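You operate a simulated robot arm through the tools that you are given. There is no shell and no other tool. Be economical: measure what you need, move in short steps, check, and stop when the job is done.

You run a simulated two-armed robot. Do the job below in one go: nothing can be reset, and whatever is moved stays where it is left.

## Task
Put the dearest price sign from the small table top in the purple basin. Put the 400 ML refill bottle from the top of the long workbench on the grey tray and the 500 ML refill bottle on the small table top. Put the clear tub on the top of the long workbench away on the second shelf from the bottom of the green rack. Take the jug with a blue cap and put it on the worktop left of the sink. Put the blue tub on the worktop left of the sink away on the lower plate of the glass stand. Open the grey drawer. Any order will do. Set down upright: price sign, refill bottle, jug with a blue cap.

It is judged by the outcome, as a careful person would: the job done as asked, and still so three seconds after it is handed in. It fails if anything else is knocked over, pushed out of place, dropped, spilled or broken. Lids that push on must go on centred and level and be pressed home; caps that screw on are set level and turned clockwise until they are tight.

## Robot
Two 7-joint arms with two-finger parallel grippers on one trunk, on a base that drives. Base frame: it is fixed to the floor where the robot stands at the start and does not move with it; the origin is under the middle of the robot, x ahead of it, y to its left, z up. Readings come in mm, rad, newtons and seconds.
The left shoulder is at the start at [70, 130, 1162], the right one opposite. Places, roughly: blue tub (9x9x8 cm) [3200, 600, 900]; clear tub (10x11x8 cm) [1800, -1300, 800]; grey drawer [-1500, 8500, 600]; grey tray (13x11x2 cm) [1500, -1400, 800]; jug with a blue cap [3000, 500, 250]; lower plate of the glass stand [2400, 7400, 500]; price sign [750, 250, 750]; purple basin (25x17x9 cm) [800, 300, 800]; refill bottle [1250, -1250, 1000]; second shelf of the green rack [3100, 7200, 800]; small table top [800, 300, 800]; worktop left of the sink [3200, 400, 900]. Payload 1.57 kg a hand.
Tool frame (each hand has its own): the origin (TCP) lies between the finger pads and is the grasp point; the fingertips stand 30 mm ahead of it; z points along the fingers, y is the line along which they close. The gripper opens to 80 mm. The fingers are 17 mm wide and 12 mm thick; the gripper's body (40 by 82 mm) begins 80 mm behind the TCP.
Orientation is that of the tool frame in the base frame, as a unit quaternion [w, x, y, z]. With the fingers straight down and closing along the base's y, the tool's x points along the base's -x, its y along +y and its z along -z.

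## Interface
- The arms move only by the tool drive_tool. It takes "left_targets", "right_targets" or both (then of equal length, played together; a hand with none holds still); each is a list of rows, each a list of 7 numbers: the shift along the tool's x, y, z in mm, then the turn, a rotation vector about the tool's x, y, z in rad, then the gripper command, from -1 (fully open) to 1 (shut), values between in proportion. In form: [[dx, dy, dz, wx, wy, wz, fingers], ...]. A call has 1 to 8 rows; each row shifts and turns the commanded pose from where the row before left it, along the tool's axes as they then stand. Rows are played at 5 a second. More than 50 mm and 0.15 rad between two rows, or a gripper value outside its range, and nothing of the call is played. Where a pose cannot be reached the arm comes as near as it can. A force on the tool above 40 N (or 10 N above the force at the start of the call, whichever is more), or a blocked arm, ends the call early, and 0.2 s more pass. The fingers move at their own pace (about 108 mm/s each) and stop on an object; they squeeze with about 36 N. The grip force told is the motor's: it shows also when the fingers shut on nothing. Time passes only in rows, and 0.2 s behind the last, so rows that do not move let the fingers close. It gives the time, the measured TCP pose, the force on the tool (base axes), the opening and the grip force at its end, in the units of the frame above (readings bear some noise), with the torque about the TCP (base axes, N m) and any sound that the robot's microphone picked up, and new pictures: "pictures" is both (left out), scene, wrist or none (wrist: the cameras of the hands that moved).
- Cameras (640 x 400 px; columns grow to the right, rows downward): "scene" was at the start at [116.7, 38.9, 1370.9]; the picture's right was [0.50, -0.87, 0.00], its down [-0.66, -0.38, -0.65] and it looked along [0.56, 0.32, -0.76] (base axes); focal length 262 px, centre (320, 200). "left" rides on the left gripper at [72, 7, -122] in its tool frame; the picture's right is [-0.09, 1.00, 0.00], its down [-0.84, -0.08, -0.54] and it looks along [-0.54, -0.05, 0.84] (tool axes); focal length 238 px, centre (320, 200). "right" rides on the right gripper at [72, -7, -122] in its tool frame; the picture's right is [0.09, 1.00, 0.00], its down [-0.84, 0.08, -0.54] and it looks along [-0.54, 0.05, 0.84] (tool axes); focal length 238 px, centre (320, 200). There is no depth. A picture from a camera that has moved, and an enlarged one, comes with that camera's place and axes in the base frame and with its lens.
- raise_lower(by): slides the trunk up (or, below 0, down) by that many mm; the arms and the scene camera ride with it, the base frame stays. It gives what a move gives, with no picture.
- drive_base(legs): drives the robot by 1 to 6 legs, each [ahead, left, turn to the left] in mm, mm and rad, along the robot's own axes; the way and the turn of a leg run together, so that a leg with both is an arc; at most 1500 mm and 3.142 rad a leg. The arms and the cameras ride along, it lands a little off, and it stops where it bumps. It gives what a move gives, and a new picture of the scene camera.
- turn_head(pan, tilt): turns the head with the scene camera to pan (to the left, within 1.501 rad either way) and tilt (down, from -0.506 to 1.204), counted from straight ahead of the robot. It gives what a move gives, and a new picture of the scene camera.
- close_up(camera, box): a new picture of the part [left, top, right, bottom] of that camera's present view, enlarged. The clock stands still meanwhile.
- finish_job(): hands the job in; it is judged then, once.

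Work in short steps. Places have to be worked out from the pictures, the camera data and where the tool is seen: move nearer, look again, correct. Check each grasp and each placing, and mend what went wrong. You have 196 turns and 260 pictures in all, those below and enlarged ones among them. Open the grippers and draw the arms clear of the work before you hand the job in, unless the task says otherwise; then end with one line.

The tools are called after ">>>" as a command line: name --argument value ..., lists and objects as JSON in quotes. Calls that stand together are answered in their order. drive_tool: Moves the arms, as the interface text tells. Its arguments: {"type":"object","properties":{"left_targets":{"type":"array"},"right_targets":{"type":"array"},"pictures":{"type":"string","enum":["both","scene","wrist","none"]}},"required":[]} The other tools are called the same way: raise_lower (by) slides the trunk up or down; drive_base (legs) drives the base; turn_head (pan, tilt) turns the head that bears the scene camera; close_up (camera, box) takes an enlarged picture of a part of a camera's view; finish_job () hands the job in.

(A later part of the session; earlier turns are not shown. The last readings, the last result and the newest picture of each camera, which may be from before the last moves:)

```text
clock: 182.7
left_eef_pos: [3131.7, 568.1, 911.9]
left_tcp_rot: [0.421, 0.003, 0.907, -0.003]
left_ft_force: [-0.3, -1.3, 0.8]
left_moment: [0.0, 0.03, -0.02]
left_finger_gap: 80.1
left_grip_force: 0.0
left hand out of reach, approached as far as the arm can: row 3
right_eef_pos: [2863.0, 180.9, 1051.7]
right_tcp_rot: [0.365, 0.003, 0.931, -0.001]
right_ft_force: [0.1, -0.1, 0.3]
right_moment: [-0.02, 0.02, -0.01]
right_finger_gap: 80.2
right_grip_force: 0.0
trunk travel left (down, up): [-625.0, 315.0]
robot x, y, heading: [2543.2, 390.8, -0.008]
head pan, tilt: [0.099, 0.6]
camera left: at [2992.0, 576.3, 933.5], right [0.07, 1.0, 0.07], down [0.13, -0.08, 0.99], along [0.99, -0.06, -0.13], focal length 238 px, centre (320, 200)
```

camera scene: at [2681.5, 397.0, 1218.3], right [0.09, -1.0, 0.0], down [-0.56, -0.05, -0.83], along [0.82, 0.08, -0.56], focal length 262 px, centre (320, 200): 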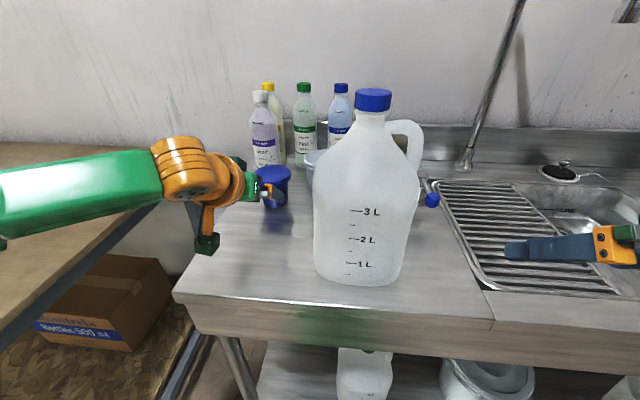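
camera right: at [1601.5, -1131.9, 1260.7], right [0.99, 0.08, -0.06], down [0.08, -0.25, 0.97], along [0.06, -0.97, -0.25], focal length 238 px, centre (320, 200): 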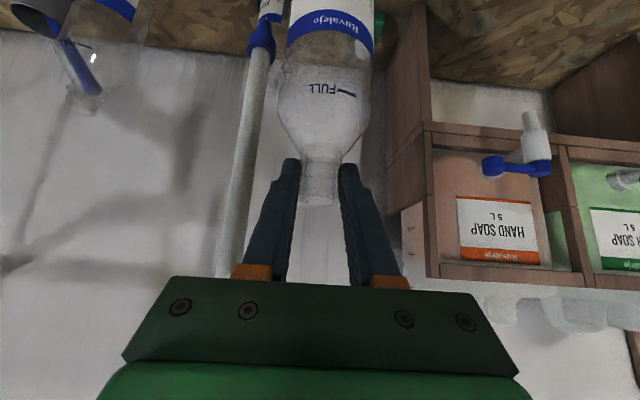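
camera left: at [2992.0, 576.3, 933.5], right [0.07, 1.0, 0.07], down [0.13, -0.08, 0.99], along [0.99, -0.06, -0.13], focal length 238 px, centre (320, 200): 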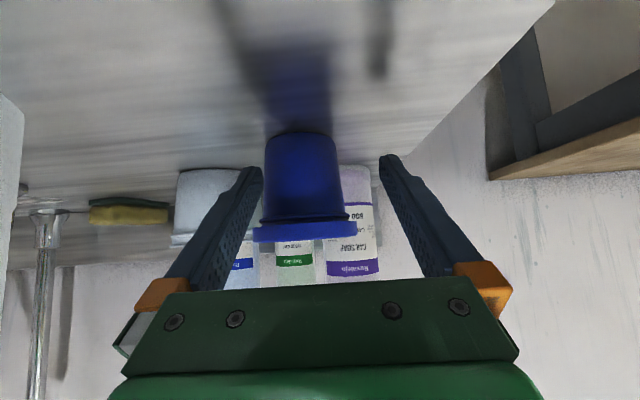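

Arm hit its limit and drifted in y. Retract 40 mm, correct y, and drive the base 70 mm ahead.

>>> drive_tool --left_targets '[[13, -6, -15, 0, 0, 0, -1], [13, -6, -15, 0, 0, 0, -1]]' --pictures "none"

>>> drive_base --legs '[[35, 0, 0]]'

>>> close_up --camera "left" --box '[0, 0, 640, 400]'

```text
clock: 183.3
left_eef_pos: [3090.4, 554.5, 909.4]
left_tcp_rot: [0.42, 0.001, 0.907, -0.001]
left_ft_force: [-0.3, 0.7, -0.4]
left_moment: [-0.01, 0.03, 0.0]
left_finger_gap: 79.9
left_grip_force: 0.0
right_eef_pos: [2862.8, 182.0, 1051.3]
right_tcp_rot: [0.365, 0.002, 0.931, -0.001]
right_ft_force: [0.0, -0.3, -0.7]
right_moment: [0.0, 0.01, 0.03]
right_finger_gap: 79.9
right_grip_force: 0.1
trunk travel left (down, up): [-625.0, 315.0]
robot x, y, heading: [2546.1, 389.7, 0.001]
head pan, tilt: [0.099, 0.6]
```

```text
clock: 184.2
left_eef_pos: [3125.1, 555.4, 911.6]
left_tcp_rot: [0.421, 0.002, 0.907, -0.001]
left_ft_force: [0.2, -0.2, -0.8]
left_moment: [-0.03, -0.01, -0.03]
left_finger_gap: 79.8
left_grip_force: 0.2
right_eef_pos: [2895.4, 181.9, 1051.4]
right_tcp_rot: [0.366, 0.004, 0.931, -0.002]
right_ft_force: [-0.6, -0.7, 0.4]
right_moment: [-0.02, -0.01, 0.04]
right_finger_gap: 80.3
right_grip_force: 0.1
trunk travel left (down, up): [-625.0, 315.0]
robot x, y, heading: [2581.6, 388.5, -0.008]
head pan, tilt: [0.099, 0.6]
camera scene: at [2714.6, 396.8, 1218.5], right [0.09, -1.0, 0.0], down [-0.56, -0.05, -0.83], along [0.82, 0.08, -0.56], focal length 262 px, centre (320, 200)
```

scene: 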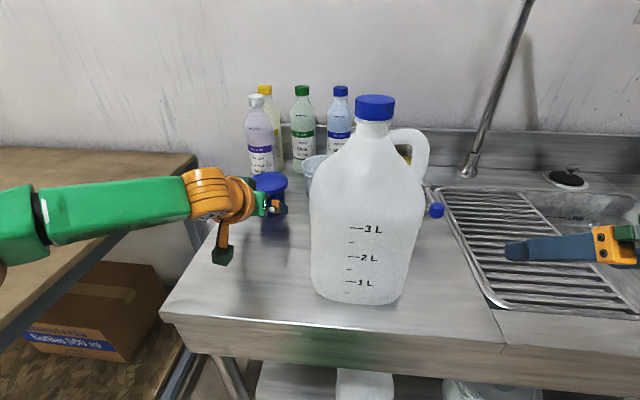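

```text
1.00 times, centred on (320, 200) of left (not enlarged: the box is as wide or as high as the picture)
camera zoom: at [2984.0, 563.5, 934.4], right [0.07, 1.0, 0.07], down [0.12, -0.08, 0.99], along [0.99, -0.06, -0.13], focal length 238 px, centre (320, 200)
```

zoom: 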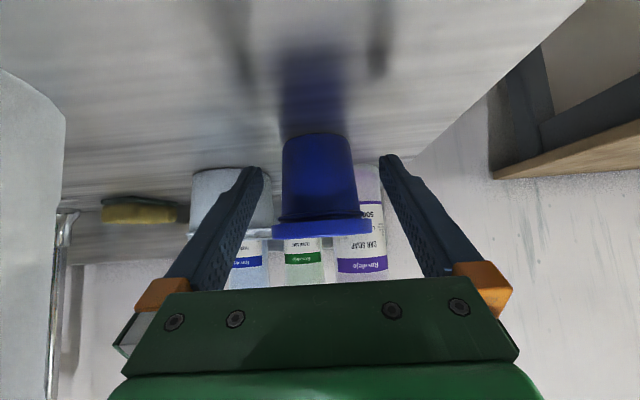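

Now centred; enter 28 mm, drop 3 mm and close.

>>> drive_tool --left_targets '[[-8, 0, 13, 0, 0, 0, -1], [-8, 0, 11, 0, 0, 0, -1], [0, 0, 0, 0, 0, 0, 1], [0, 0, 0, 0, 0, 0, 1], [0, 0, 0, 0, 0, 0, 1]]' --pictures "wrist"

>>> close_up --camera "scene" --box '[180, 130, 330, 270]'

```text
clock: 185.4
left_eef_pos: [3154.7, 553.6, 906.9]
left_tcp_rot: [0.42, 0.002, 0.907, -0.001]
left_ft_force: [0.1, -0.3, 0.4]
left_moment: [0.02, 0.0, 0.02]
left_finger_gap: 60.7
left_grip_force: 35.1
right_eef_pos: [2897.2, 182.7, 1051.3]
right_tcp_rot: [0.365, 0.003, 0.931, -0.001]
right_ft_force: [-0.7, -0.2, -0.3]
right_moment: [-0.02, 0.03, -0.01]
right_finger_gap: 80.0
right_grip_force: 0.0
trunk travel left (down, up): [-625.0, 315.0]
robot x, y, heading: [2579.7, 390.9, -0.004]
head pan, tilt: [0.099, 0.6]
camera left: at [3015.2, 562.6, 930.4], right [0.07, 1.0, 0.07], down [0.13, -0.08, 0.99], along [0.99, -0.06, -0.13], focal length 238 px, centre (320, 200)
```

left: 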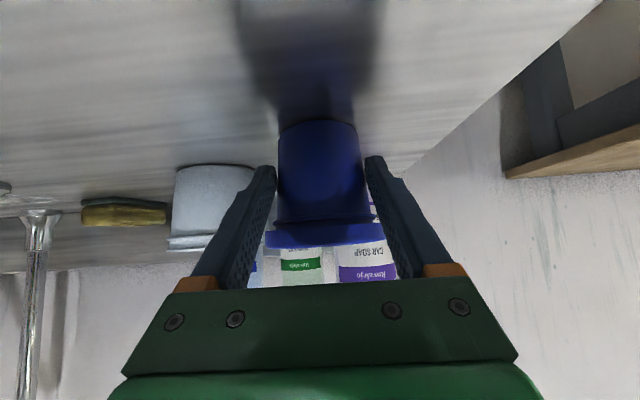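

```text
2.86 times, centred on (255, 200) of scene
camera zoom: at [2717.3, 396.7, 1218.1], right [0.09, -1.0, 0.0], down [-0.56, -0.05, -0.83], along [0.82, 0.08, -0.56], focal length 748 px, centre (506, 200)
```

zoom: 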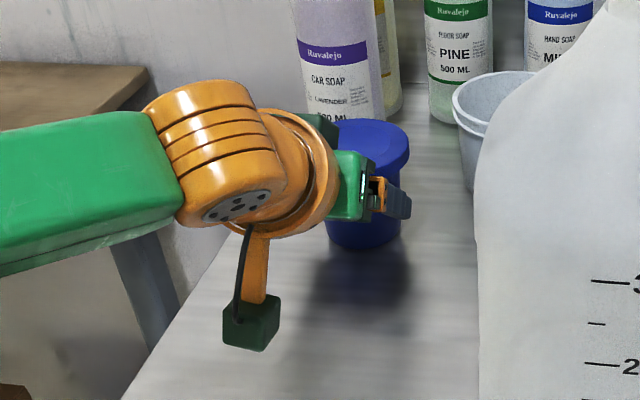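

Gripped (61 mm). Raise the trunk 120 and check.

>>> raise_lower --by 120

>>> close_up --camera "left" --box '[0, 0, 640, 400]'

```text
clock: 186.9
left_eef_pos: [3155.8, 554.4, 1025.6]
left_tcp_rot: [0.42, 0.003, 0.907, -0.002]
left_ft_force: [0.6, 0.2, -0.2]
left_moment: [0.02, -0.02, -0.01]
left_finger_gap: 60.3
left_grip_force: 35.9
right_eef_pos: [2899.0, 182.6, 1171.2]
right_tcp_rot: [0.364, 0.003, 0.932, -0.001]
right_ft_force: [-0.1, 0.6, 0.9]
right_moment: [-0.01, -0.02, 0.04]
right_finger_gap: 80.0
right_grip_force: 0.1
trunk travel left (down, up): [-745.0, 195.0]
robot x, y, heading: [2579.7, 388.4, -0.005]
head pan, tilt: [0.099, 0.6]
```

```text
1.00 times, centred on (320, 200) of left (not enlarged: the box is as wide or as high as the picture)
camera zoom: at [3015.5, 562.8, 1050.3], right [0.07, 1.0, 0.07], down [0.13, -0.08, 0.99], along [0.99, -0.06, -0.13], focal length 238 px, centre (320, 200)
```

zoom: 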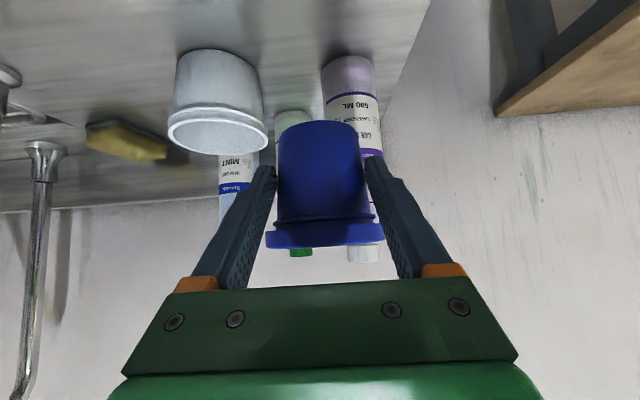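

Blue tub held. Back off from the counter, pull the hand in, and drive to face the bench near the clear tub.

>>> drive_base --legs '[[-520, 0, 0]]'

>>> drive_tool --left_targets '[[24, 0, -28, 0, 0, 0, 1], [24, 0, -28, 0, 0, 0, 1], [24, 0, -28, 0, 0, 0, 1], [24, 0, -28, 0, 0, 0, 1]]' --pictures "none"

>>> drive_base --legs '[[0, -650, 0], [0, 0, -1.571], [370, 0, 0]]'

>>> turn_head --pan -0.2 --tilt 0.6

```text
clock: 189.9
left_eef_pos: [2642.7, 555.8, 1026.3]
left_tcp_rot: [0.419, 0.003, 0.908, -0.002]
left_ft_force: [0.7, 0.6, -0.2]
left_moment: [0.01, 0.02, 0.02]
left_finger_gap: 60.3
left_grip_force: 35.9
right_eef_pos: [2384.3, 184.5, 1170.8]
right_tcp_rot: [0.364, 0.004, 0.931, -0.002]
right_ft_force: [-0.3, 0.2, 0.0]
right_moment: [0.0, 0.0, 0.01]
right_finger_gap: 80.2
right_grip_force: 0.0
trunk travel left (down, up): [-745.0, 195.0]
robot x, y, heading: [2063.1, 393.2, -0.007]
head pan, tilt: [0.099, 0.6]
camera scene: at [2204.3, 399.6, 1338.0], right [0.09, -1.0, 0.0], down [-0.56, -0.05, -0.82], along [0.82, 0.08, -0.57], focal length 262 px, centre (320, 200)
```

scene: 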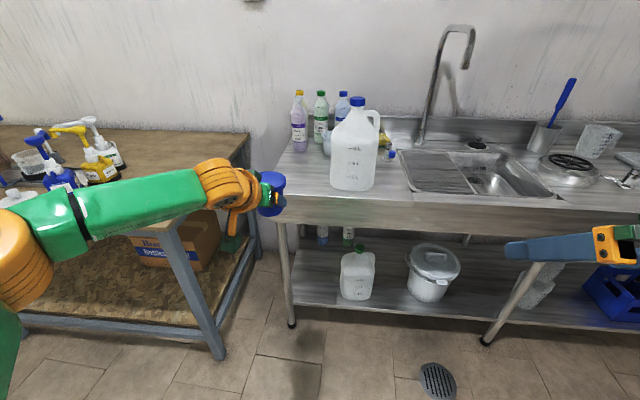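

```text
clock: 190.9
left_eef_pos: [2494.7, 558.0, 1025.5]
left_tcp_rot: [0.421, 0.002, 0.907, -0.002]
left_ft_force: [0.3, 0.3, -1.0]
left_moment: [0.01, 0.02, 0.02]
left_finger_gap: 60.0
left_grip_force: 35.6
right_eef_pos: [2381.6, 184.5, 1171.8]
right_tcp_rot: [0.365, 0.003, 0.931, -0.001]
right_ft_force: [-0.2, -0.5, 0.7]
right_moment: [-0.01, 0.01, -0.02]
right_finger_gap: 80.0
right_grip_force: 0.1
trunk travel left (down, up): [-745.0, 195.0]
robot x, y, heading: [2064.9, 388.1, -0.007]
head pan, tilt: [0.099, 0.6]
```

```text
clock: 200.2
left_eef_pos: [2256.9, -1041.3, 1027.1]
left_tcp_rot: [0.301, 0.631, 0.651, -0.294]
left_ft_force: [0.7, -0.2, 0.0]
left_moment: [-0.01, -0.02, 0.01]
left_finger_gap: 58.4
left_grip_force: 36.6
right_eef_pos: [1878.4, -943.2, 1171.8]
right_tcp_rot: [0.262, 0.648, 0.668, -0.255]
right_ft_force: [0.2, 0.3, 0.5]
right_moment: [0.01, -0.01, 0.01]
right_finger_gap: 80.4
right_grip_force: 0.1
trunk travel left (down, up): [-745.0, 195.0]
robot x, y, heading: [2071.5, -619.8, -1.538]
head pan, tilt: [0.099, 0.6]
camera scene: at [2085.4, -754.0, 1338.3], right [-0.99, -0.13, 0.0], down [-0.07, 0.56, -0.83], along [0.11, -0.82, -0.56], focal length 262 px, centre (320, 200)
```

scene: 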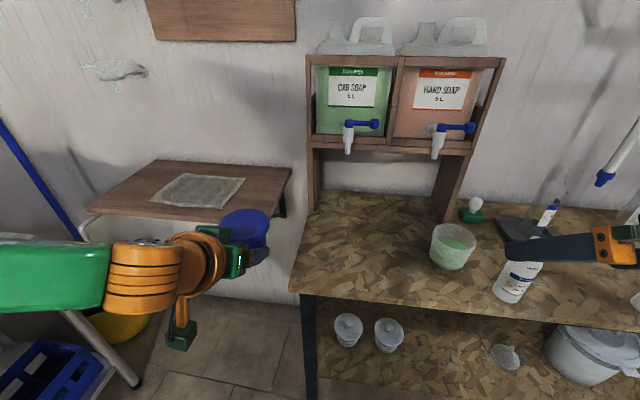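

```text
clock: 201.0
left_eef_pos: [2256.6, -1041.4, 1025.4]
left_tcp_rot: [0.302, 0.631, 0.652, -0.293]
left_ft_force: [-0.3, 1.1, -0.5]
left_moment: [-0.01, -0.03, 0.0]
left_finger_gap: 58.5
left_grip_force: 36.2
right_eef_pos: [1880.3, -943.7, 1172.0]
right_tcp_rot: [0.262, 0.648, 0.669, -0.253]
right_ft_force: [-0.3, -0.4, 0.2]
right_moment: [0.01, 0.03, 0.01]
right_finger_gap: 80.2
right_grip_force: 0.1
trunk travel left (down, up): [-745.0, 195.0]
robot x, y, heading: [2072.0, -612.8, -1.537]
head pan, tilt: [-0.201, 0.6]
camera scene: at [2059.2, -755.5, 1338.1], right [-0.99, 0.17, 0.0], down [0.09, 0.56, -0.82], along [-0.14, -0.81, -0.57], focal length 262 px, centre (320, 200)
```

scene: 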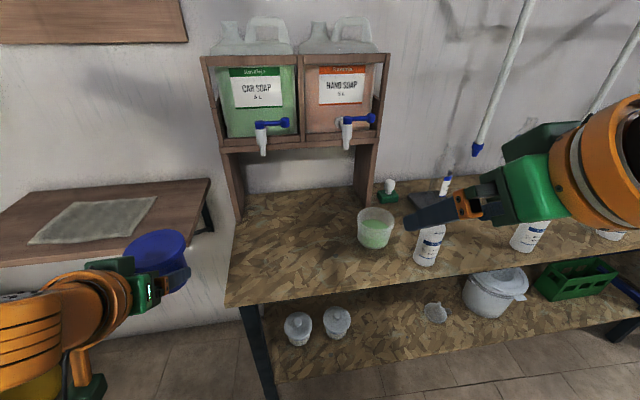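

The left gap fell 60→58.5 mm; I check the blue tub's hold and the clear tub.

>>> close_up --camera "left" --box '[0, 0, 640, 400]'

>>> close_up --camera "scene" --box '[320, 160, 480, 280]'

>>> close_up --camera "scene" --box '[60, 200, 240, 360]'

```text
1.00 times, centred on (320, 200) of left (not enlarged: the box is as wide or as high as the picture)
camera zoom: at [2257.3, -901.5, 1049.0], right [1.0, -0.03, 0.07], down [-0.07, -0.13, 0.99], along [-0.02, -0.99, -0.13], focal length 238 px, centre (320, 200)
```

zoom: 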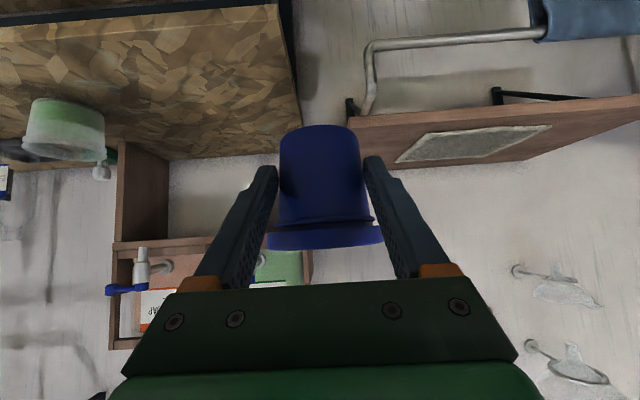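

```text
3.33 times, centred on (400, 220) of scene
camera zoom: at [2059.2, -755.5, 1338.1], right [-0.99, 0.17, 0.0], down [0.09, 0.56, -0.82], along [-0.14, -0.81, -0.57], focal length 872 px, centre (53, 133)
```

zoom: 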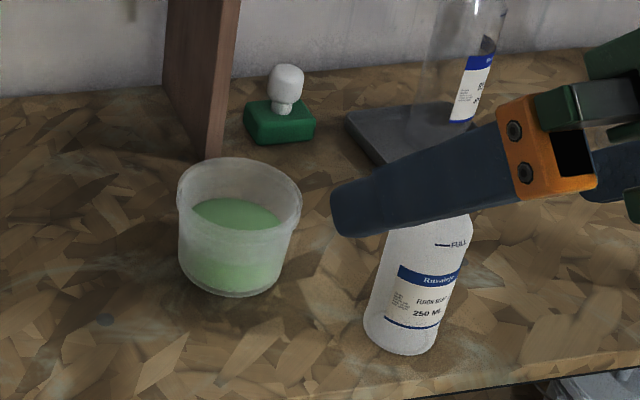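

```text
2.50 times, centred on (150, 280) of scene
camera zoom: at [2059.2, -755.5, 1338.1], right [-0.99, 0.17, 0.0], down [0.09, 0.56, -0.82], along [-0.14, -0.81, -0.57], focal length 654 px, centre (745, 0)
```

zoom: 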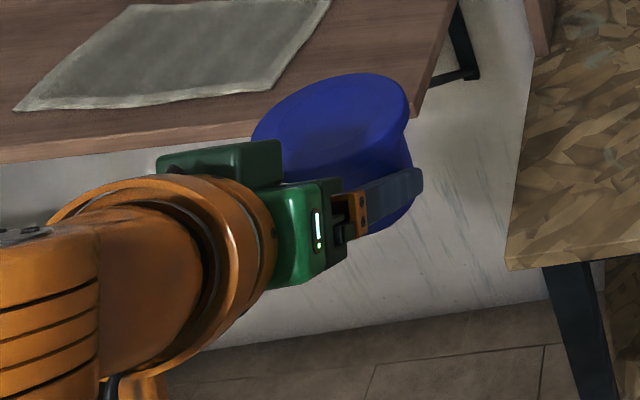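

Blue tub hold is unchanged. Clear tub: centre ≈[1804,-1298], rim radius ≈52, rim z≈877, contents ~22 mm below rim. I position so the right hand can pinch its +x wall.

>>> drive_base --legs '[[0, 0, -0.034], [0, -86, 0], [240, 0, 0]]'

>>> drive_tool --right_targets '[[0, 0, 30, 0, 0, 0, -0.2], [0, 0, 30, 0, 0, 0, -0.2]]' --pictures "both"

```text
clock: 203.8
left_eef_pos: [2153.6, -1290.3, 1025.3]
left_tcp_rot: [0.297, 0.642, 0.64, -0.299]
left_ft_force: [-0.3, 0.3, -0.3]
left_moment: [0.04, 0.0, 0.0]
left_finger_gap: 58.3
left_grip_force: 36.3
right_eef_pos: [1779.7, -1180.0, 1171.9]
right_tcp_rot: [0.259, 0.659, 0.657, -0.259]
right_ft_force: [-0.4, 0.6, -0.2]
right_moment: [-0.02, 0.02, 0.04]
right_finger_gap: 80.1
right_grip_force: 0.1
trunk travel left (down, up): [-745.0, 195.0]
robot x, y, heading: [1987.0, -862.7, -1.572]
head pan, tilt: [-0.201, 0.6]
camera scene: at [1967.1, -997.4, 1338.4], right [-0.98, 0.2, 0.0], down [0.11, 0.55, -0.83], along [-0.17, -0.81, -0.56], focal length 262 px, centre (320, 200)
```

scene: 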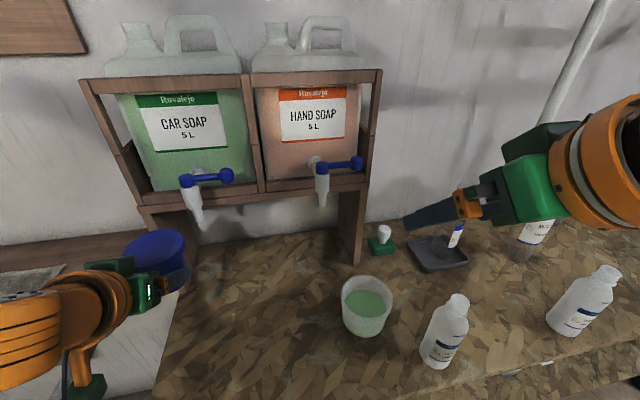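

```text
clock: 204.4
left_eef_pos: [2153.1, -1293.1, 1025.7]
left_tcp_rot: [0.296, 0.643, 0.641, -0.298]
left_ft_force: [-0.3, 0.3, -0.2]
left_moment: [0.0, 0.05, -0.02]
left_finger_gap: 58.0
left_grip_force: 36.1
right_eef_pos: [1779.2, -1223.0, 1127.4]
right_tcp_rot: [0.258, 0.66, 0.657, -0.257]
right_ft_force: [0.0, -0.3, 0.2]
right_moment: [-0.02, 0.01, 0.0]
right_finger_gap: 48.3
right_grip_force: 0.1
trunk travel left (down, up): [-745.0, 195.0]
robot x, y, heading: [1987.9, -862.1, -1.576]
head pan, tilt: [-0.201, 0.6]
camera scene: at [1966.8, -1000.2, 1338.1], right [-0.98, 0.2, 0.0], down [0.11, 0.55, -0.82], along [-0.17, -0.81, -0.57], focal length 262 px, centre (320, 200)
camera right: at [1773.4, -1086.2, 1168.6], right [1.0, 0.07, -0.06], down [0.08, -0.25, 0.97], along [0.05, -0.97, -0.25], focal length 238 px, centre (320, 200)
```

scene: 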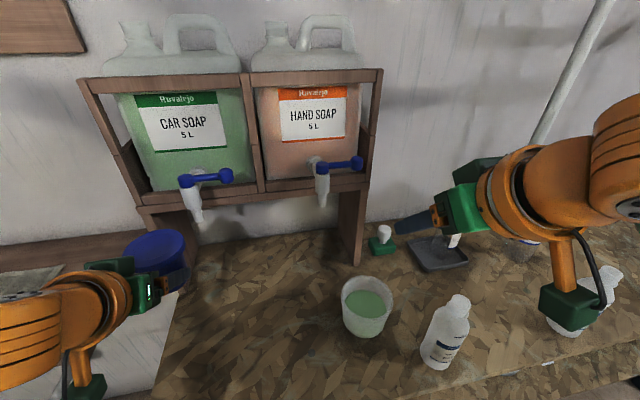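
right: 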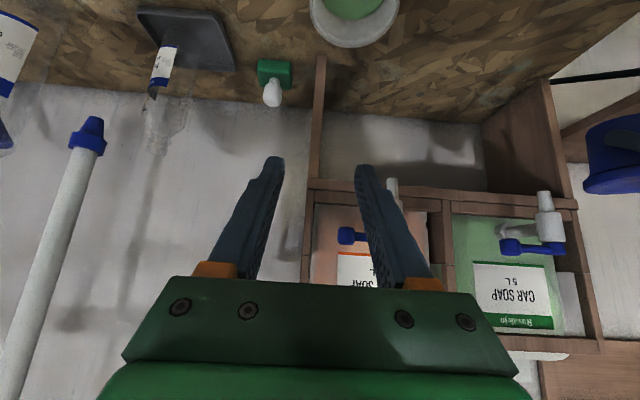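

Tub centre refined ≈[1808,-1304]. Move the right hand to a pre-grasp above its +x wall.

>>> drive_tool --right_targets '[[23, 16, 30, 0, 0, 0, -0.2], [23, 16, 30, 0, 0, 0, -0.2], [23, 16, 30, 0, 0, 0, -0.2], [23, 16, 29, 0, 0, 0, -0.2], [22, 15, 29, 0, 0, 0, -0.2]]' --pictures "both"

>>> close_up --camera "scene" --box '[280, 220, 440, 360]'

```text
clock: 205.6
left_eef_pos: [2154.6, -1293.6, 1025.7]
left_tcp_rot: [0.296, 0.641, 0.642, -0.298]
left_ft_force: [-0.5, 0.1, -1.0]
left_moment: [0.02, -0.02, 0.02]
left_finger_gap: 57.8
left_grip_force: 36.2
right_eef_pos: [1859.2, -1244.1, 943.3]
right_tcp_rot: [0.258, 0.659, 0.658, -0.256]
right_ft_force: [0.4, -0.8, -0.7]
right_moment: [0.02, 0.03, -0.01]
right_finger_gap: 48.2
right_grip_force: 0.2
right hand out of reach, approached as far as the arm can: row 4
trunk travel left (down, up): [-745.0, 195.0]
robot x, y, heading: [1984.9, -862.7, -1.576]
head pan, tilt: [-0.201, 0.6]
camera scene: at [1967.6, -999.8, 1338.1], right [-0.98, 0.2, 0.0], down [0.11, 0.55, -0.82], along [-0.17, -0.81, -0.57], focal length 262 px, centre (320, 200)
camera right: at [1852.8, -1107.4, 984.5], right [1.0, 0.07, -0.06], down [0.08, -0.25, 0.97], along [0.05, -0.97, -0.25], focal length 238 px, centre (320, 200)
```

scene: 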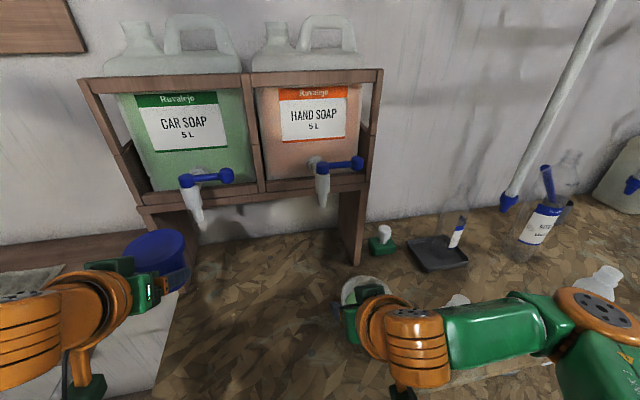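
right: 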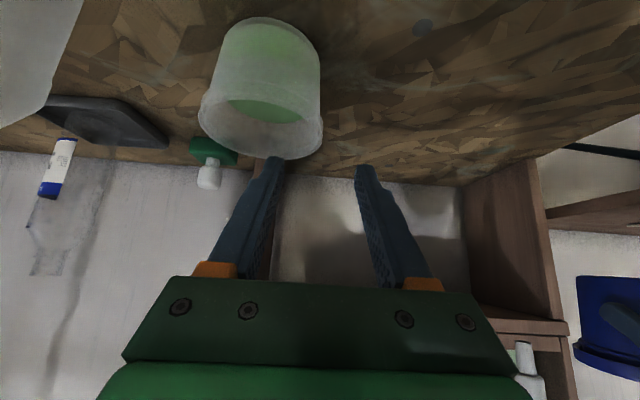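

```text
2.86 times, centred on (360, 290) of scene
camera zoom: at [1967.6, -999.8, 1338.1], right [-0.98, 0.2, 0.0], down [0.11, 0.55, -0.82], along [-0.17, -0.81, -0.57], focal length 748 px, centre (206, -57)
```

zoom: 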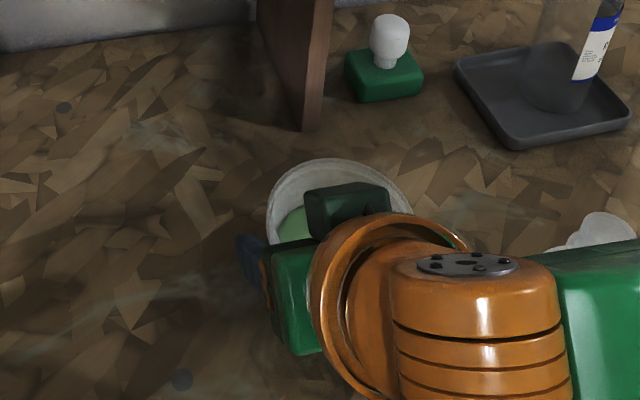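

The wall is aligned between the fingers (x≈1859). Advance 50 mm and look.

>>> drive_tool --right_targets '[[1, 0, 25, 0, 0, 0, -0.2], [2, 0, 25, 0, 0, 0, -0.2]]' --pictures "wrist"

```text
clock: 206.2
left_eef_pos: [2153.7, -1293.9, 1024.3]
left_tcp_rot: [0.296, 0.642, 0.641, -0.298]
left_ft_force: [-0.3, 0.3, 0.3]
left_moment: [-0.01, 0.04, 0.02]
left_finger_gap: 58.1
left_grip_force: 35.6
right_eef_pos: [1859.9, -1276.0, 903.2]
right_tcp_rot: [0.257, 0.659, 0.658, -0.258]
right_ft_force: [0.2, 0.0, 0.0]
right_moment: [0.04, -0.03, 0.02]
right_finger_gap: 47.9
right_grip_force: 0.1
trunk travel left (down, up): [-745.0, 195.0]
robot x, y, heading: [1988.7, -863.7, -1.569]
head pan, tilt: [-0.201, 0.6]
camera right: at [1852.8, -1139.9, 944.3], right [1.0, 0.07, -0.06], down [0.08, -0.25, 0.97], along [0.05, -0.97, -0.25], focal length 238 px, centre (320, 200)
```

right: 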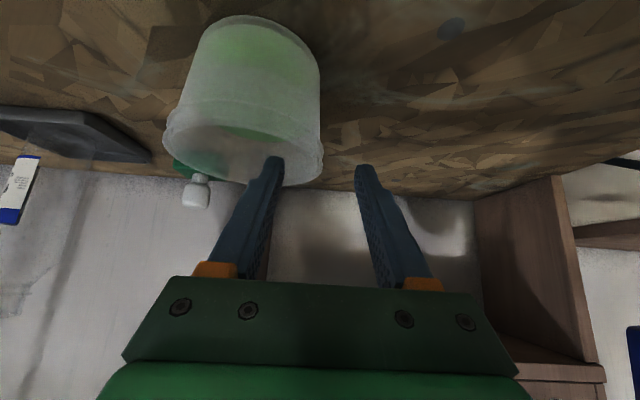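

Good alignment. Advance the final 28 mm, close on the wall.

>>> drive_tool --right_targets '[[1, 1, 14, 0, 0, 0, -0.2], [1, 0, 14, 0, 0, 0, -0.2], [0, 0, 0, 0, 0, 0, 1], [0, 0, 0, 0, 0, 0, 1], [0, 0, 0, 0, 0, 0, 1]]' --pictures "wrist"

```text
clock: 207.4
left_eef_pos: [2154.6, -1293.1, 1026.6]
left_tcp_rot: [0.296, 0.642, 0.641, -0.299]
left_ft_force: [0.2, -0.9, -0.9]
left_moment: [0.01, 0.03, 0.01]
left_finger_gap: 57.8
left_grip_force: 35.9
right_eef_pos: [1860.1, -1293.0, 882.0]
right_tcp_rot: [0.259, 0.659, 0.658, -0.258]
right_ft_force: [-0.6, -1.1, 1.1]
right_moment: [-0.14, 0.13, 0.02]
right_finger_gap: 7.7
right_grip_force: 27.1
trunk travel left (down, up): [-745.0, 195.0]
robot x, y, heading: [1988.4, -864.5, -1.571]
head pan, tilt: [-0.201, 0.6]
camera right: at [1853.8, -1156.6, 922.5], right [1.0, 0.07, -0.06], down [0.08, -0.25, 0.97], along [0.05, -0.97, -0.25], focal length 238 px, centre (320, 200)
```

right: 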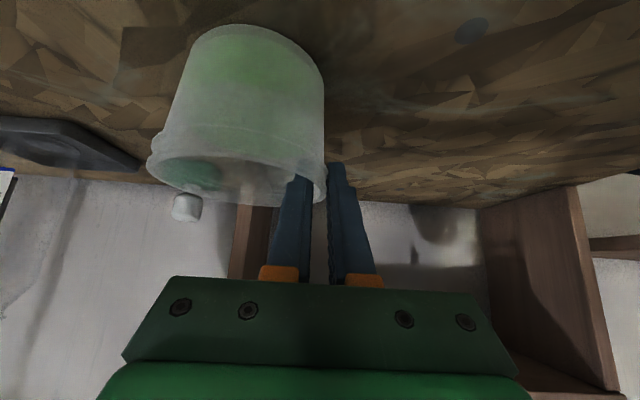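

Wall is pinched (7.7 mm). I let the grip settle and lift 20 mm.

>>> drive_tool --right_targets '[[0, 0, 0, 0, 0, 0, 1], [0, 0, 0, 0, 0, 0, 1], [-7, 0, -7, 0, 0, 0, 1], [-7, 0, -7, 0, 0, 0, 1], [0, 0, 0, 0, 0, 0, 1]]' --pictures "both"

>>> close_up --camera "scene" --box '[280, 220, 440, 360]'

```text
clock: 208.6
left_eef_pos: [2154.1, -1292.3, 1025.0]
left_tcp_rot: [0.296, 0.642, 0.641, -0.298]
left_ft_force: [0.2, 0.7, -1.1]
left_moment: [0.01, 0.06, -0.01]
left_finger_gap: 57.7
left_grip_force: 35.4
right_eef_pos: [1861.2, -1294.2, 902.5]
right_tcp_rot: [0.258, 0.66, 0.658, -0.257]
right_ft_force: [-0.2, 0.4, -1.7]
right_moment: [0.03, -0.04, -0.01]
right_finger_gap: 7.2
right_grip_force: 26.1
trunk travel left (down, up): [-745.0, 195.0]
robot x, y, heading: [1989.6, -861.0, -1.572]
head pan, tilt: [-0.201, 0.6]
camera scene: at [1967.0, -1000.2, 1338.0], right [-0.98, 0.2, 0.0], down [0.11, 0.55, -0.82], along [-0.17, -0.81, -0.57], focal length 262 px, centre (320, 200)
camera right: at [1853.5, -1157.8, 943.3], right [1.0, 0.06, -0.06], down [0.08, -0.25, 0.97], along [0.05, -0.97, -0.25], focal length 238 px, centre (320, 200)
```

scene: 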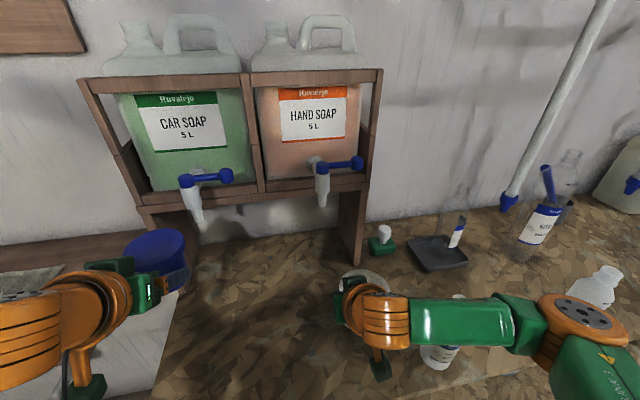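
right: 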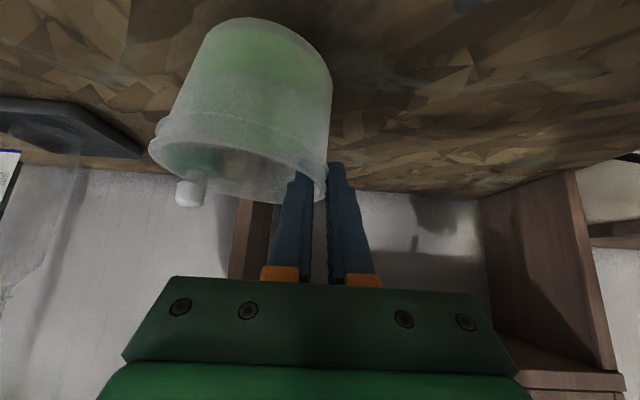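

```text
2.86 times, centred on (360, 290) of scene
camera zoom: at [1967.0, -1000.2, 1338.0], right [-0.98, 0.2, 0.0], down [0.11, 0.55, -0.82], along [-0.17, -0.81, -0.57], focal length 748 px, centre (206, -57)
```

zoom: 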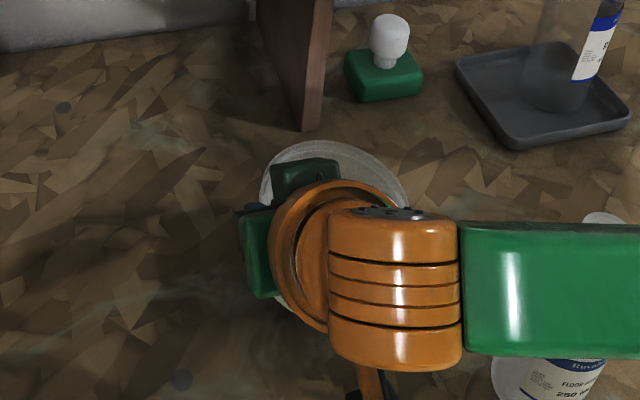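

Tub lifted with a slight sag, contents fine. Raise trunk 100, back off, and turn toward the far end of the room.

>>> raise_lower --by 100

>>> drive_base --legs '[[-480, 0, 0], [0, 0, 1.571], [0, 0, 1.571]]'

>>> turn_head --pan -0.3 --tilt 0.35

>>> close_up --camera "right" --box '[0, 0, 640, 400]'

```text
clock: 210.0
left_eef_pos: [2153.3, -1293.5, 1124.9]
left_tcp_rot: [0.297, 0.642, 0.641, -0.298]
left_ft_force: [0.7, 0.6, 0.5]
left_moment: [-0.01, 0.02, -0.02]
left_finger_gap: 57.3
left_grip_force: 35.5
right_eef_pos: [1859.4, -1293.7, 1002.2]
right_tcp_rot: [0.257, 0.659, 0.658, -0.258]
right_ft_force: [-0.6, -0.7, -1.9]
right_moment: [0.04, -0.09, -0.01]
right_finger_gap: 7.2
right_grip_force: 26.6
trunk travel left (down, up): [-845.0, 95.0]
robot x, y, heading: [1983.2, -862.8, -1.578]
head pan, tilt: [-0.201, 0.6]
```

```text
clock: 220.6
left_eef_pos: [1798.6, 41.5, 1125.2]
left_tcp_rot: [-0.29, 0.656, -0.627, -0.304]
left_ft_force: [-0.7, 0.0, 0.1]
left_moment: [0.01, -0.01, -0.04]
left_finger_gap: 56.8
left_grip_force: 36.2
right_eef_pos: [2091.8, 55.3, 1002.7]
right_tcp_rot: [-0.251, 0.674, -0.643, -0.265]
right_ft_force: [0.1, 0.1, -3.2]
right_moment: [-0.05, 0.13, -0.02]
right_finger_gap: 6.8
right_grip_force: 26.5
trunk travel left (down, up): [-845.0, 95.0]
robot x, y, heading: [1988.0, -380.1, 1.616]
head pan, tilt: [-0.201, 0.6]
camera scene: at [1998.1, -241.5, 1438.0], right [0.99, -0.15, 0.0], down [-0.09, -0.56, -0.82], along [0.13, 0.81, -0.57], focal length 262 px, centre (320, 200)
```

scene: 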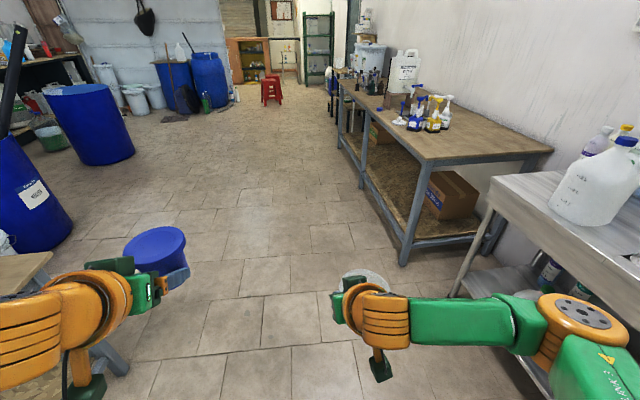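

```text
clock: 221.4
left_eef_pos: [1798.7, 40.8, 1125.6]
left_tcp_rot: [-0.29, 0.656, -0.627, -0.303]
left_ft_force: [-0.1, 0.6, 0.4]
left_moment: [-0.02, 0.03, -0.02]
left_finger_gap: 56.8
left_grip_force: 36.4
right_eef_pos: [2092.0, 56.4, 1002.6]
right_tcp_rot: [-0.251, 0.674, -0.644, -0.263]
right_ft_force: [-0.4, -0.2, -1.8]
right_moment: [-0.02, 0.14, 0.02]
right_finger_gap: 6.9
right_grip_force: 26.6
trunk travel left (down, up): [-845.0, 95.0]
robot x, y, heading: [1986.3, -377.1, 1.614]
head pan, tilt: [-0.3, 0.351]
camera scene: at [2007.6, -238.8, 1460.7], right [0.97, -0.25, 0.0], down [-0.09, -0.33, -0.94], along [0.24, 0.91, -0.34], focal length 262 px, centre (320, 200)
```

scene: 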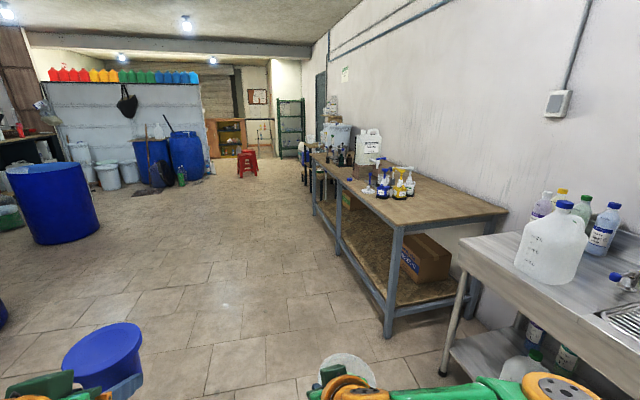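

```text
1.00 times, centred on (320, 200) of right (not enlarged: the box is as wide or as high as the picture)
camera zoom: at [2103.9, -78.3, 1043.2], right [-0.99, -0.11, -0.06], down [-0.09, 0.24, 0.97], along [-0.09, 0.96, -0.25], focal length 238 px, centre (320, 200)
```

zoom: 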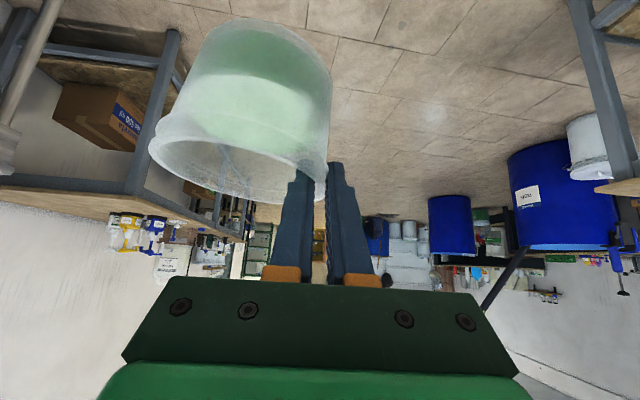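

Both tubs held. I drive up the aisle (x≈2300) toward the rack in stages.

>>> drive_base --legs '[[0, 0, -0.043], [0, -310, 0], [1500, 0, 0], [1500, 0, 0]]'

>>> drive_base --legs '[[1500, 0, 0]]'

```text
clock: 238.1
left_eef_pos: [2021.4, 3076.7, 1124.9]
left_tcp_rot: [-0.29, 0.659, -0.623, -0.305]
left_ft_force: [-0.2, -0.6, 0.4]
left_moment: [0.01, -0.03, 0.01]
left_finger_gap: 0.0
left_grip_force: 21.5
right_eef_pos: [2314.2, 3094.0, 1002.7]
right_tcp_rot: [-0.249, 0.677, -0.639, -0.265]
right_ft_force: [0.3, -0.2, -1.9]
right_moment: [-0.03, 0.13, -0.01]
right_finger_gap: 6.5
right_grip_force: 26.2
trunk travel left (down, up): [-845.0, 95.0]
robot x, y, heading: [2213.6, 2658.4, 1.631]
head pan, tilt: [-0.3, 0.351]
camera scene: at [2233.2, 2798.2, 1460.9], right [0.97, -0.24, 0.0], down [-0.08, -0.33, -0.94], along [0.23, 0.91, -0.34], focal length 262 px, centre (320, 200)
```

scene: 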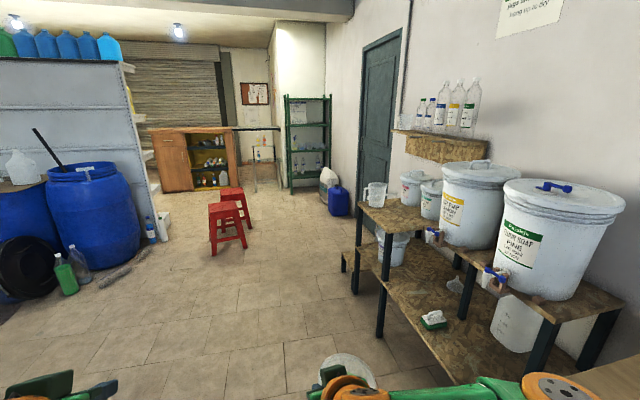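

```text
clock: 245.3
left_eef_pos: [1971.1, 4547.0, 1125.0]
left_tcp_rot: [-0.295, 0.65, -0.632, -0.301]
left_ft_force: [0.0, -0.1, -0.3]
left_moment: [0.03, 0.0, 0.01]
left_finger_gap: 0.0
left_grip_force: 21.9
right_eef_pos: [2262.9, 4555.3, 1003.0]
right_tcp_rot: [-0.254, 0.667, -0.65, -0.261]
right_ft_force: [0.5, -0.2, -2.6]
right_moment: [-0.04, 0.12, 0.02]
right_finger_gap: 6.1
right_grip_force: 25.9
trunk travel left (down, up): [-845.0, 95.0]
robot x, y, heading: [2153.6, 4117.0, 1.601]
head pan, tilt: [-0.3, 0.351]
camera scene: at [2174.8, 4262.1, 1460.9], right [0.96, -0.27, 0.0], down [-0.09, -0.33, -0.94], along [0.25, 0.9, -0.34], focal length 262 px, centre (320, 200)
```

scene: 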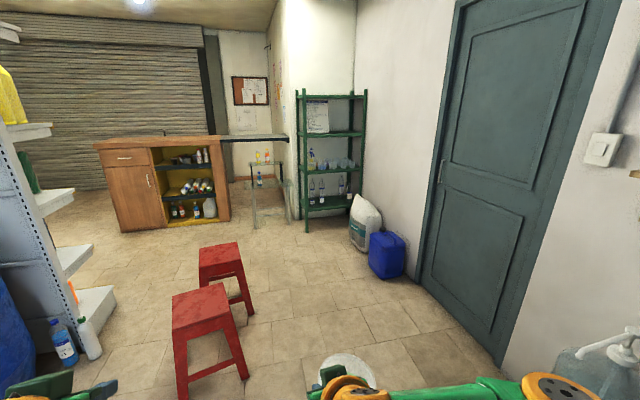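

The blue tub slipped from the left hand on the way (it must be on the floor behind); I'll recover it after safely delivering the clear tub. I continue toward the rack, past the red stools.

>>> drive_base --legs '[[0, 0, -0.03], [0, -320, 0], [1000, 0, 0], [0, -280, 0], [900, 0, 0]]'

>>> turn_head --pan -0.05 --tilt 0.55

```text
clock: 258.6
left_eef_pos: [2637.7, 6466.4, 1126.1]
left_tcp_rot: [0.304, -0.628, 0.656, 0.289]
left_ft_force: [0.3, -0.2, 0.0]
left_moment: [-0.01, -0.01, 0.01]
left_finger_gap: 0.0
left_grip_force: 21.6
right_eef_pos: [2931.1, 6454.4, 1001.8]
right_tcp_rot: [0.263, -0.643, 0.673, 0.253]
right_ft_force: [-0.7, 0.6, -1.9]
right_moment: [-0.04, 0.13, 0.04]
right_finger_gap: 5.9
right_grip_force: 25.7
trunk travel left (down, up): [-845.0, 95.0]
robot x, y, heading: [2784.2, 6029.1, 1.527]
head pan, tilt: [-0.3, 0.351]
camera scene: at [2820.6, 6168.2, 1460.9], right [0.94, -0.34, 0.0], down [-0.12, -0.32, -0.94], along [0.32, 0.88, -0.34], focal length 262 px, centre (320, 200)
```

scene: 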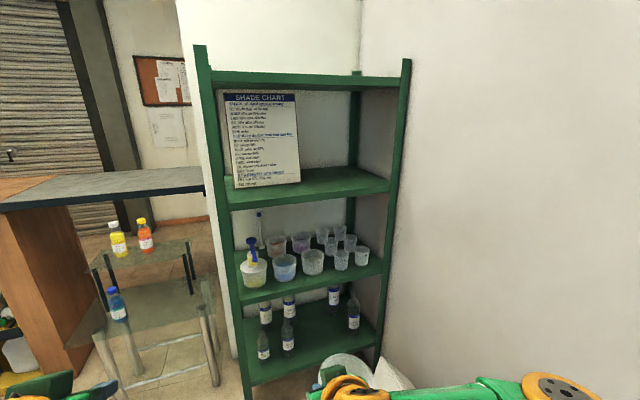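

```text
clock: 259.4
left_eef_pos: [2637.0, 6466.5, 1125.6]
left_tcp_rot: [0.304, -0.627, 0.655, 0.29]
left_ft_force: [0.2, -0.6, 0.5]
left_moment: [0.0, 0.01, 0.03]
left_finger_gap: 0.1
left_grip_force: 20.8
right_eef_pos: [2929.8, 6455.8, 1002.2]
right_tcp_rot: [0.262, -0.644, 0.673, 0.252]
right_ft_force: [-0.7, 1.0, -2.4]
right_moment: [-0.02, 0.08, 0.0]
right_finger_gap: 6.1
right_grip_force: 25.8
trunk travel left (down, up): [-845.0, 95.0]
robot x, y, heading: [2785.6, 6029.8, 1.525]
head pan, tilt: [-0.051, 0.55]
camera scene: at [2797.7, 6171.2, 1442.6], right [1.0, -0.09, 0.0], down [-0.05, -0.52, -0.85], along [0.08, 0.85, -0.52], focal length 262 px, centre (320, 200)
```

scene: 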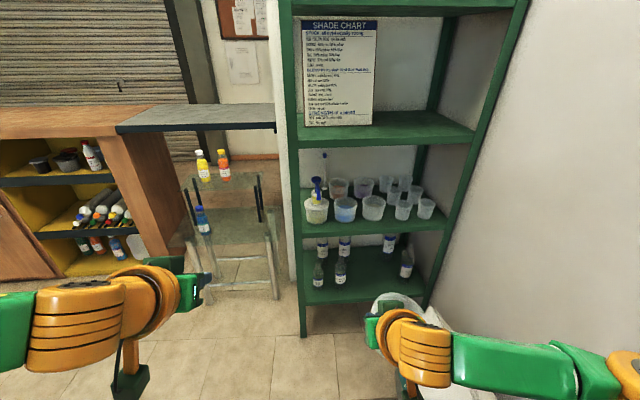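

>>> close_up --camera "scene" --box '[280, 100, 480, 300]'

>>> close_up --camera "scene" --box '[160, 130, 300, 310]'

```text
2.00 times, centred on (380, 200) of scene
camera zoom: at [2797.7, 6171.2, 1442.6], right [1.0, -0.09, 0.0], down [-0.05, -0.52, -0.85], along [0.08, 0.85, -0.52], focal length 523 px, centre (200, 200)
```

zoom: 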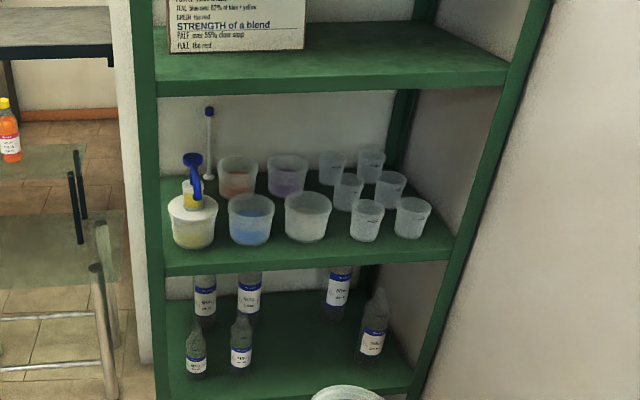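

```text
2.22 times, centred on (230, 220) of scene
camera zoom: at [2797.7, 6171.2, 1442.6], right [1.0, -0.09, 0.0], down [-0.05, -0.52, -0.85], along [0.08, 0.85, -0.52], focal length 581 px, centre (520, 156)
```

zoom: 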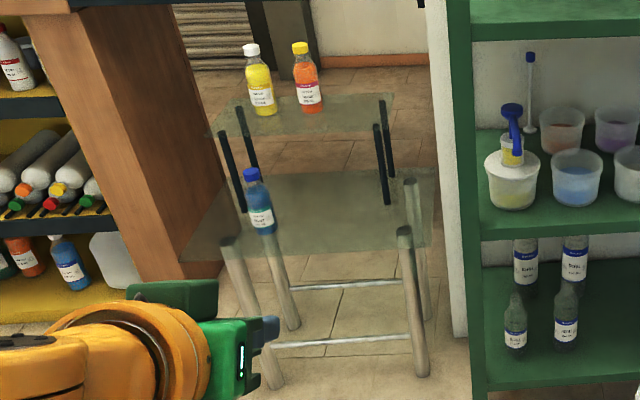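

The second shelf is crowded; I move nearer for a better look for a free spot.

>>> drive_base --legs '[[250, 60, 0.045]]'

>>> raise_lower --by 90

>>> turn_head --pan -0.3 --tilt 0.6

```text
clock: 261.2
left_eef_pos: [2570.9, 6708.9, 1127.4]
left_tcp_rot: [0.3, -0.639, 0.643, 0.297]
left_ft_force: [0.1, -0.6, -0.3]
left_moment: [0.0, 0.01, -0.01]
left_finger_gap: 0.1
left_grip_force: 21.0
right_eef_pos: [2861.8, 6709.3, 1002.9]
right_tcp_rot: [0.259, -0.656, 0.661, 0.257]
right_ft_force: [-0.1, -0.9, -3.4]
right_moment: [-0.02, 0.11, 0.02]
right_finger_gap: 5.8
right_grip_force: 25.8
trunk travel left (down, up): [-845.0, 95.0]
robot x, y, heading: [2739.3, 6279.8, 1.568]
head pan, tilt: [-0.051, 0.55]
camera scene: at [2740.9, 6419.0, 1442.9], right [1.0, -0.06, 0.0], down [-0.03, -0.52, -0.85], along [0.05, 0.85, -0.52], focal length 262 px, centre (320, 200)
```

scene: 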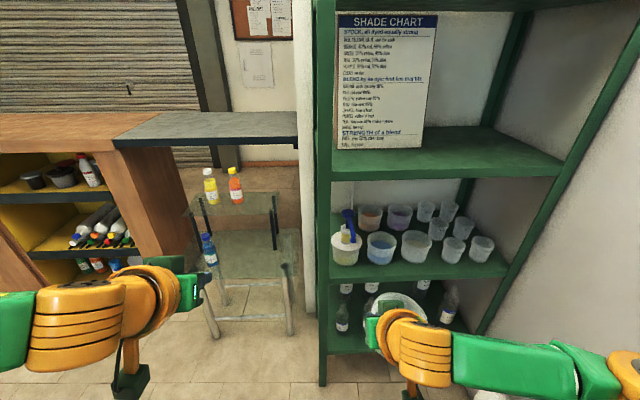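

```text
clock: 262.5
left_eef_pos: [2568.6, 6711.1, 1215.4]
left_tcp_rot: [0.298, -0.64, 0.643, 0.296]
left_ft_force: [0.3, 0.3, -0.3]
left_moment: [-0.01, -0.01, -0.05]
left_finger_gap: 0.0
left_grip_force: 21.5
right_eef_pos: [2861.8, 6711.6, 1092.6]
right_tcp_rot: [0.258, -0.657, 0.66, 0.258]
right_ft_force: [-0.7, 0.8, -1.7]
right_moment: [0.0, 0.14, 0.01]
right_finger_gap: 6.0
right_grip_force: 25.8
trunk travel left (down, up): [-935.0, 5.0]
robot x, y, heading: [2733.2, 6280.2, 1.564]
head pan, tilt: [-0.051, 0.55]
```

```text
clock: 263.2
left_eef_pos: [2569.8, 6711.9, 1214.4]
left_tcp_rot: [0.298, -0.641, 0.643, 0.296]
left_ft_force: [0.5, 0.1, -0.1]
left_moment: [0.0, -0.02, 0.02]
left_finger_gap: 0.2
left_grip_force: 21.4
right_eef_pos: [2863.1, 6710.6, 1091.3]
right_tcp_rot: [0.257, -0.658, 0.66, 0.257]
right_ft_force: [0.3, -0.7, -2.3]
right_moment: [-0.04, 0.12, 0.01]
right_finger_gap: 5.8
right_grip_force: 26.5
trunk travel left (down, up): [-935.0, 5.0]
robot x, y, heading: [2735.0, 6277.5, 1.563]
head pan, tilt: [-0.3, 0.6]
camera scene: at [2761.8, 6416.7, 1528.0], right [0.95, -0.3, 0.0], down [-0.17, -0.54, -0.82], along [0.25, 0.79, -0.57], focal length 262 px, centre (320, 200)
```

scene: 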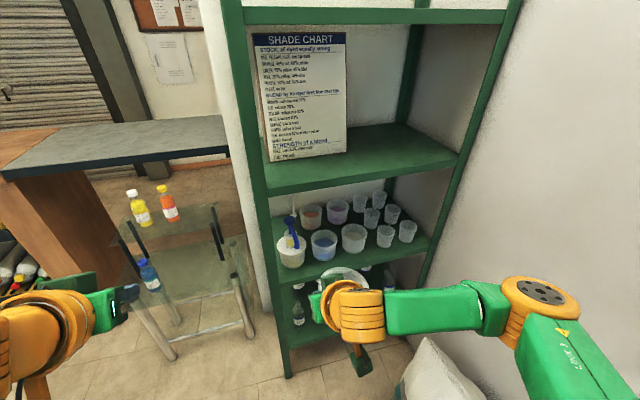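

>>> close_up --camera "scene" --box '[260, 160, 450, 300]'

```text
2.86 times, centred on (355, 230) of scene
camera zoom: at [2761.8, 6416.7, 1528.0], right [0.95, -0.3, 0.0], down [-0.17, -0.54, -0.82], along [0.25, 0.79, -0.57], focal length 748 px, centre (220, 114)
```

zoom: 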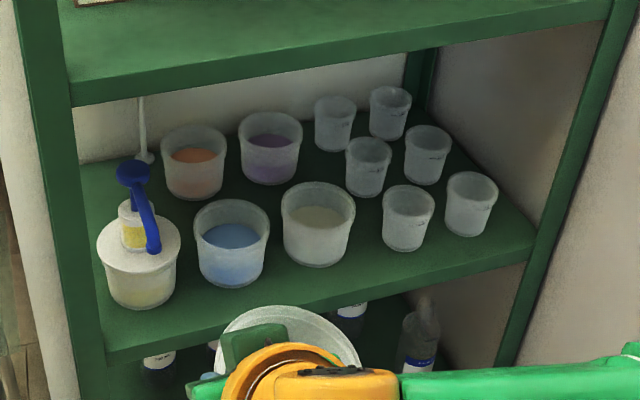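

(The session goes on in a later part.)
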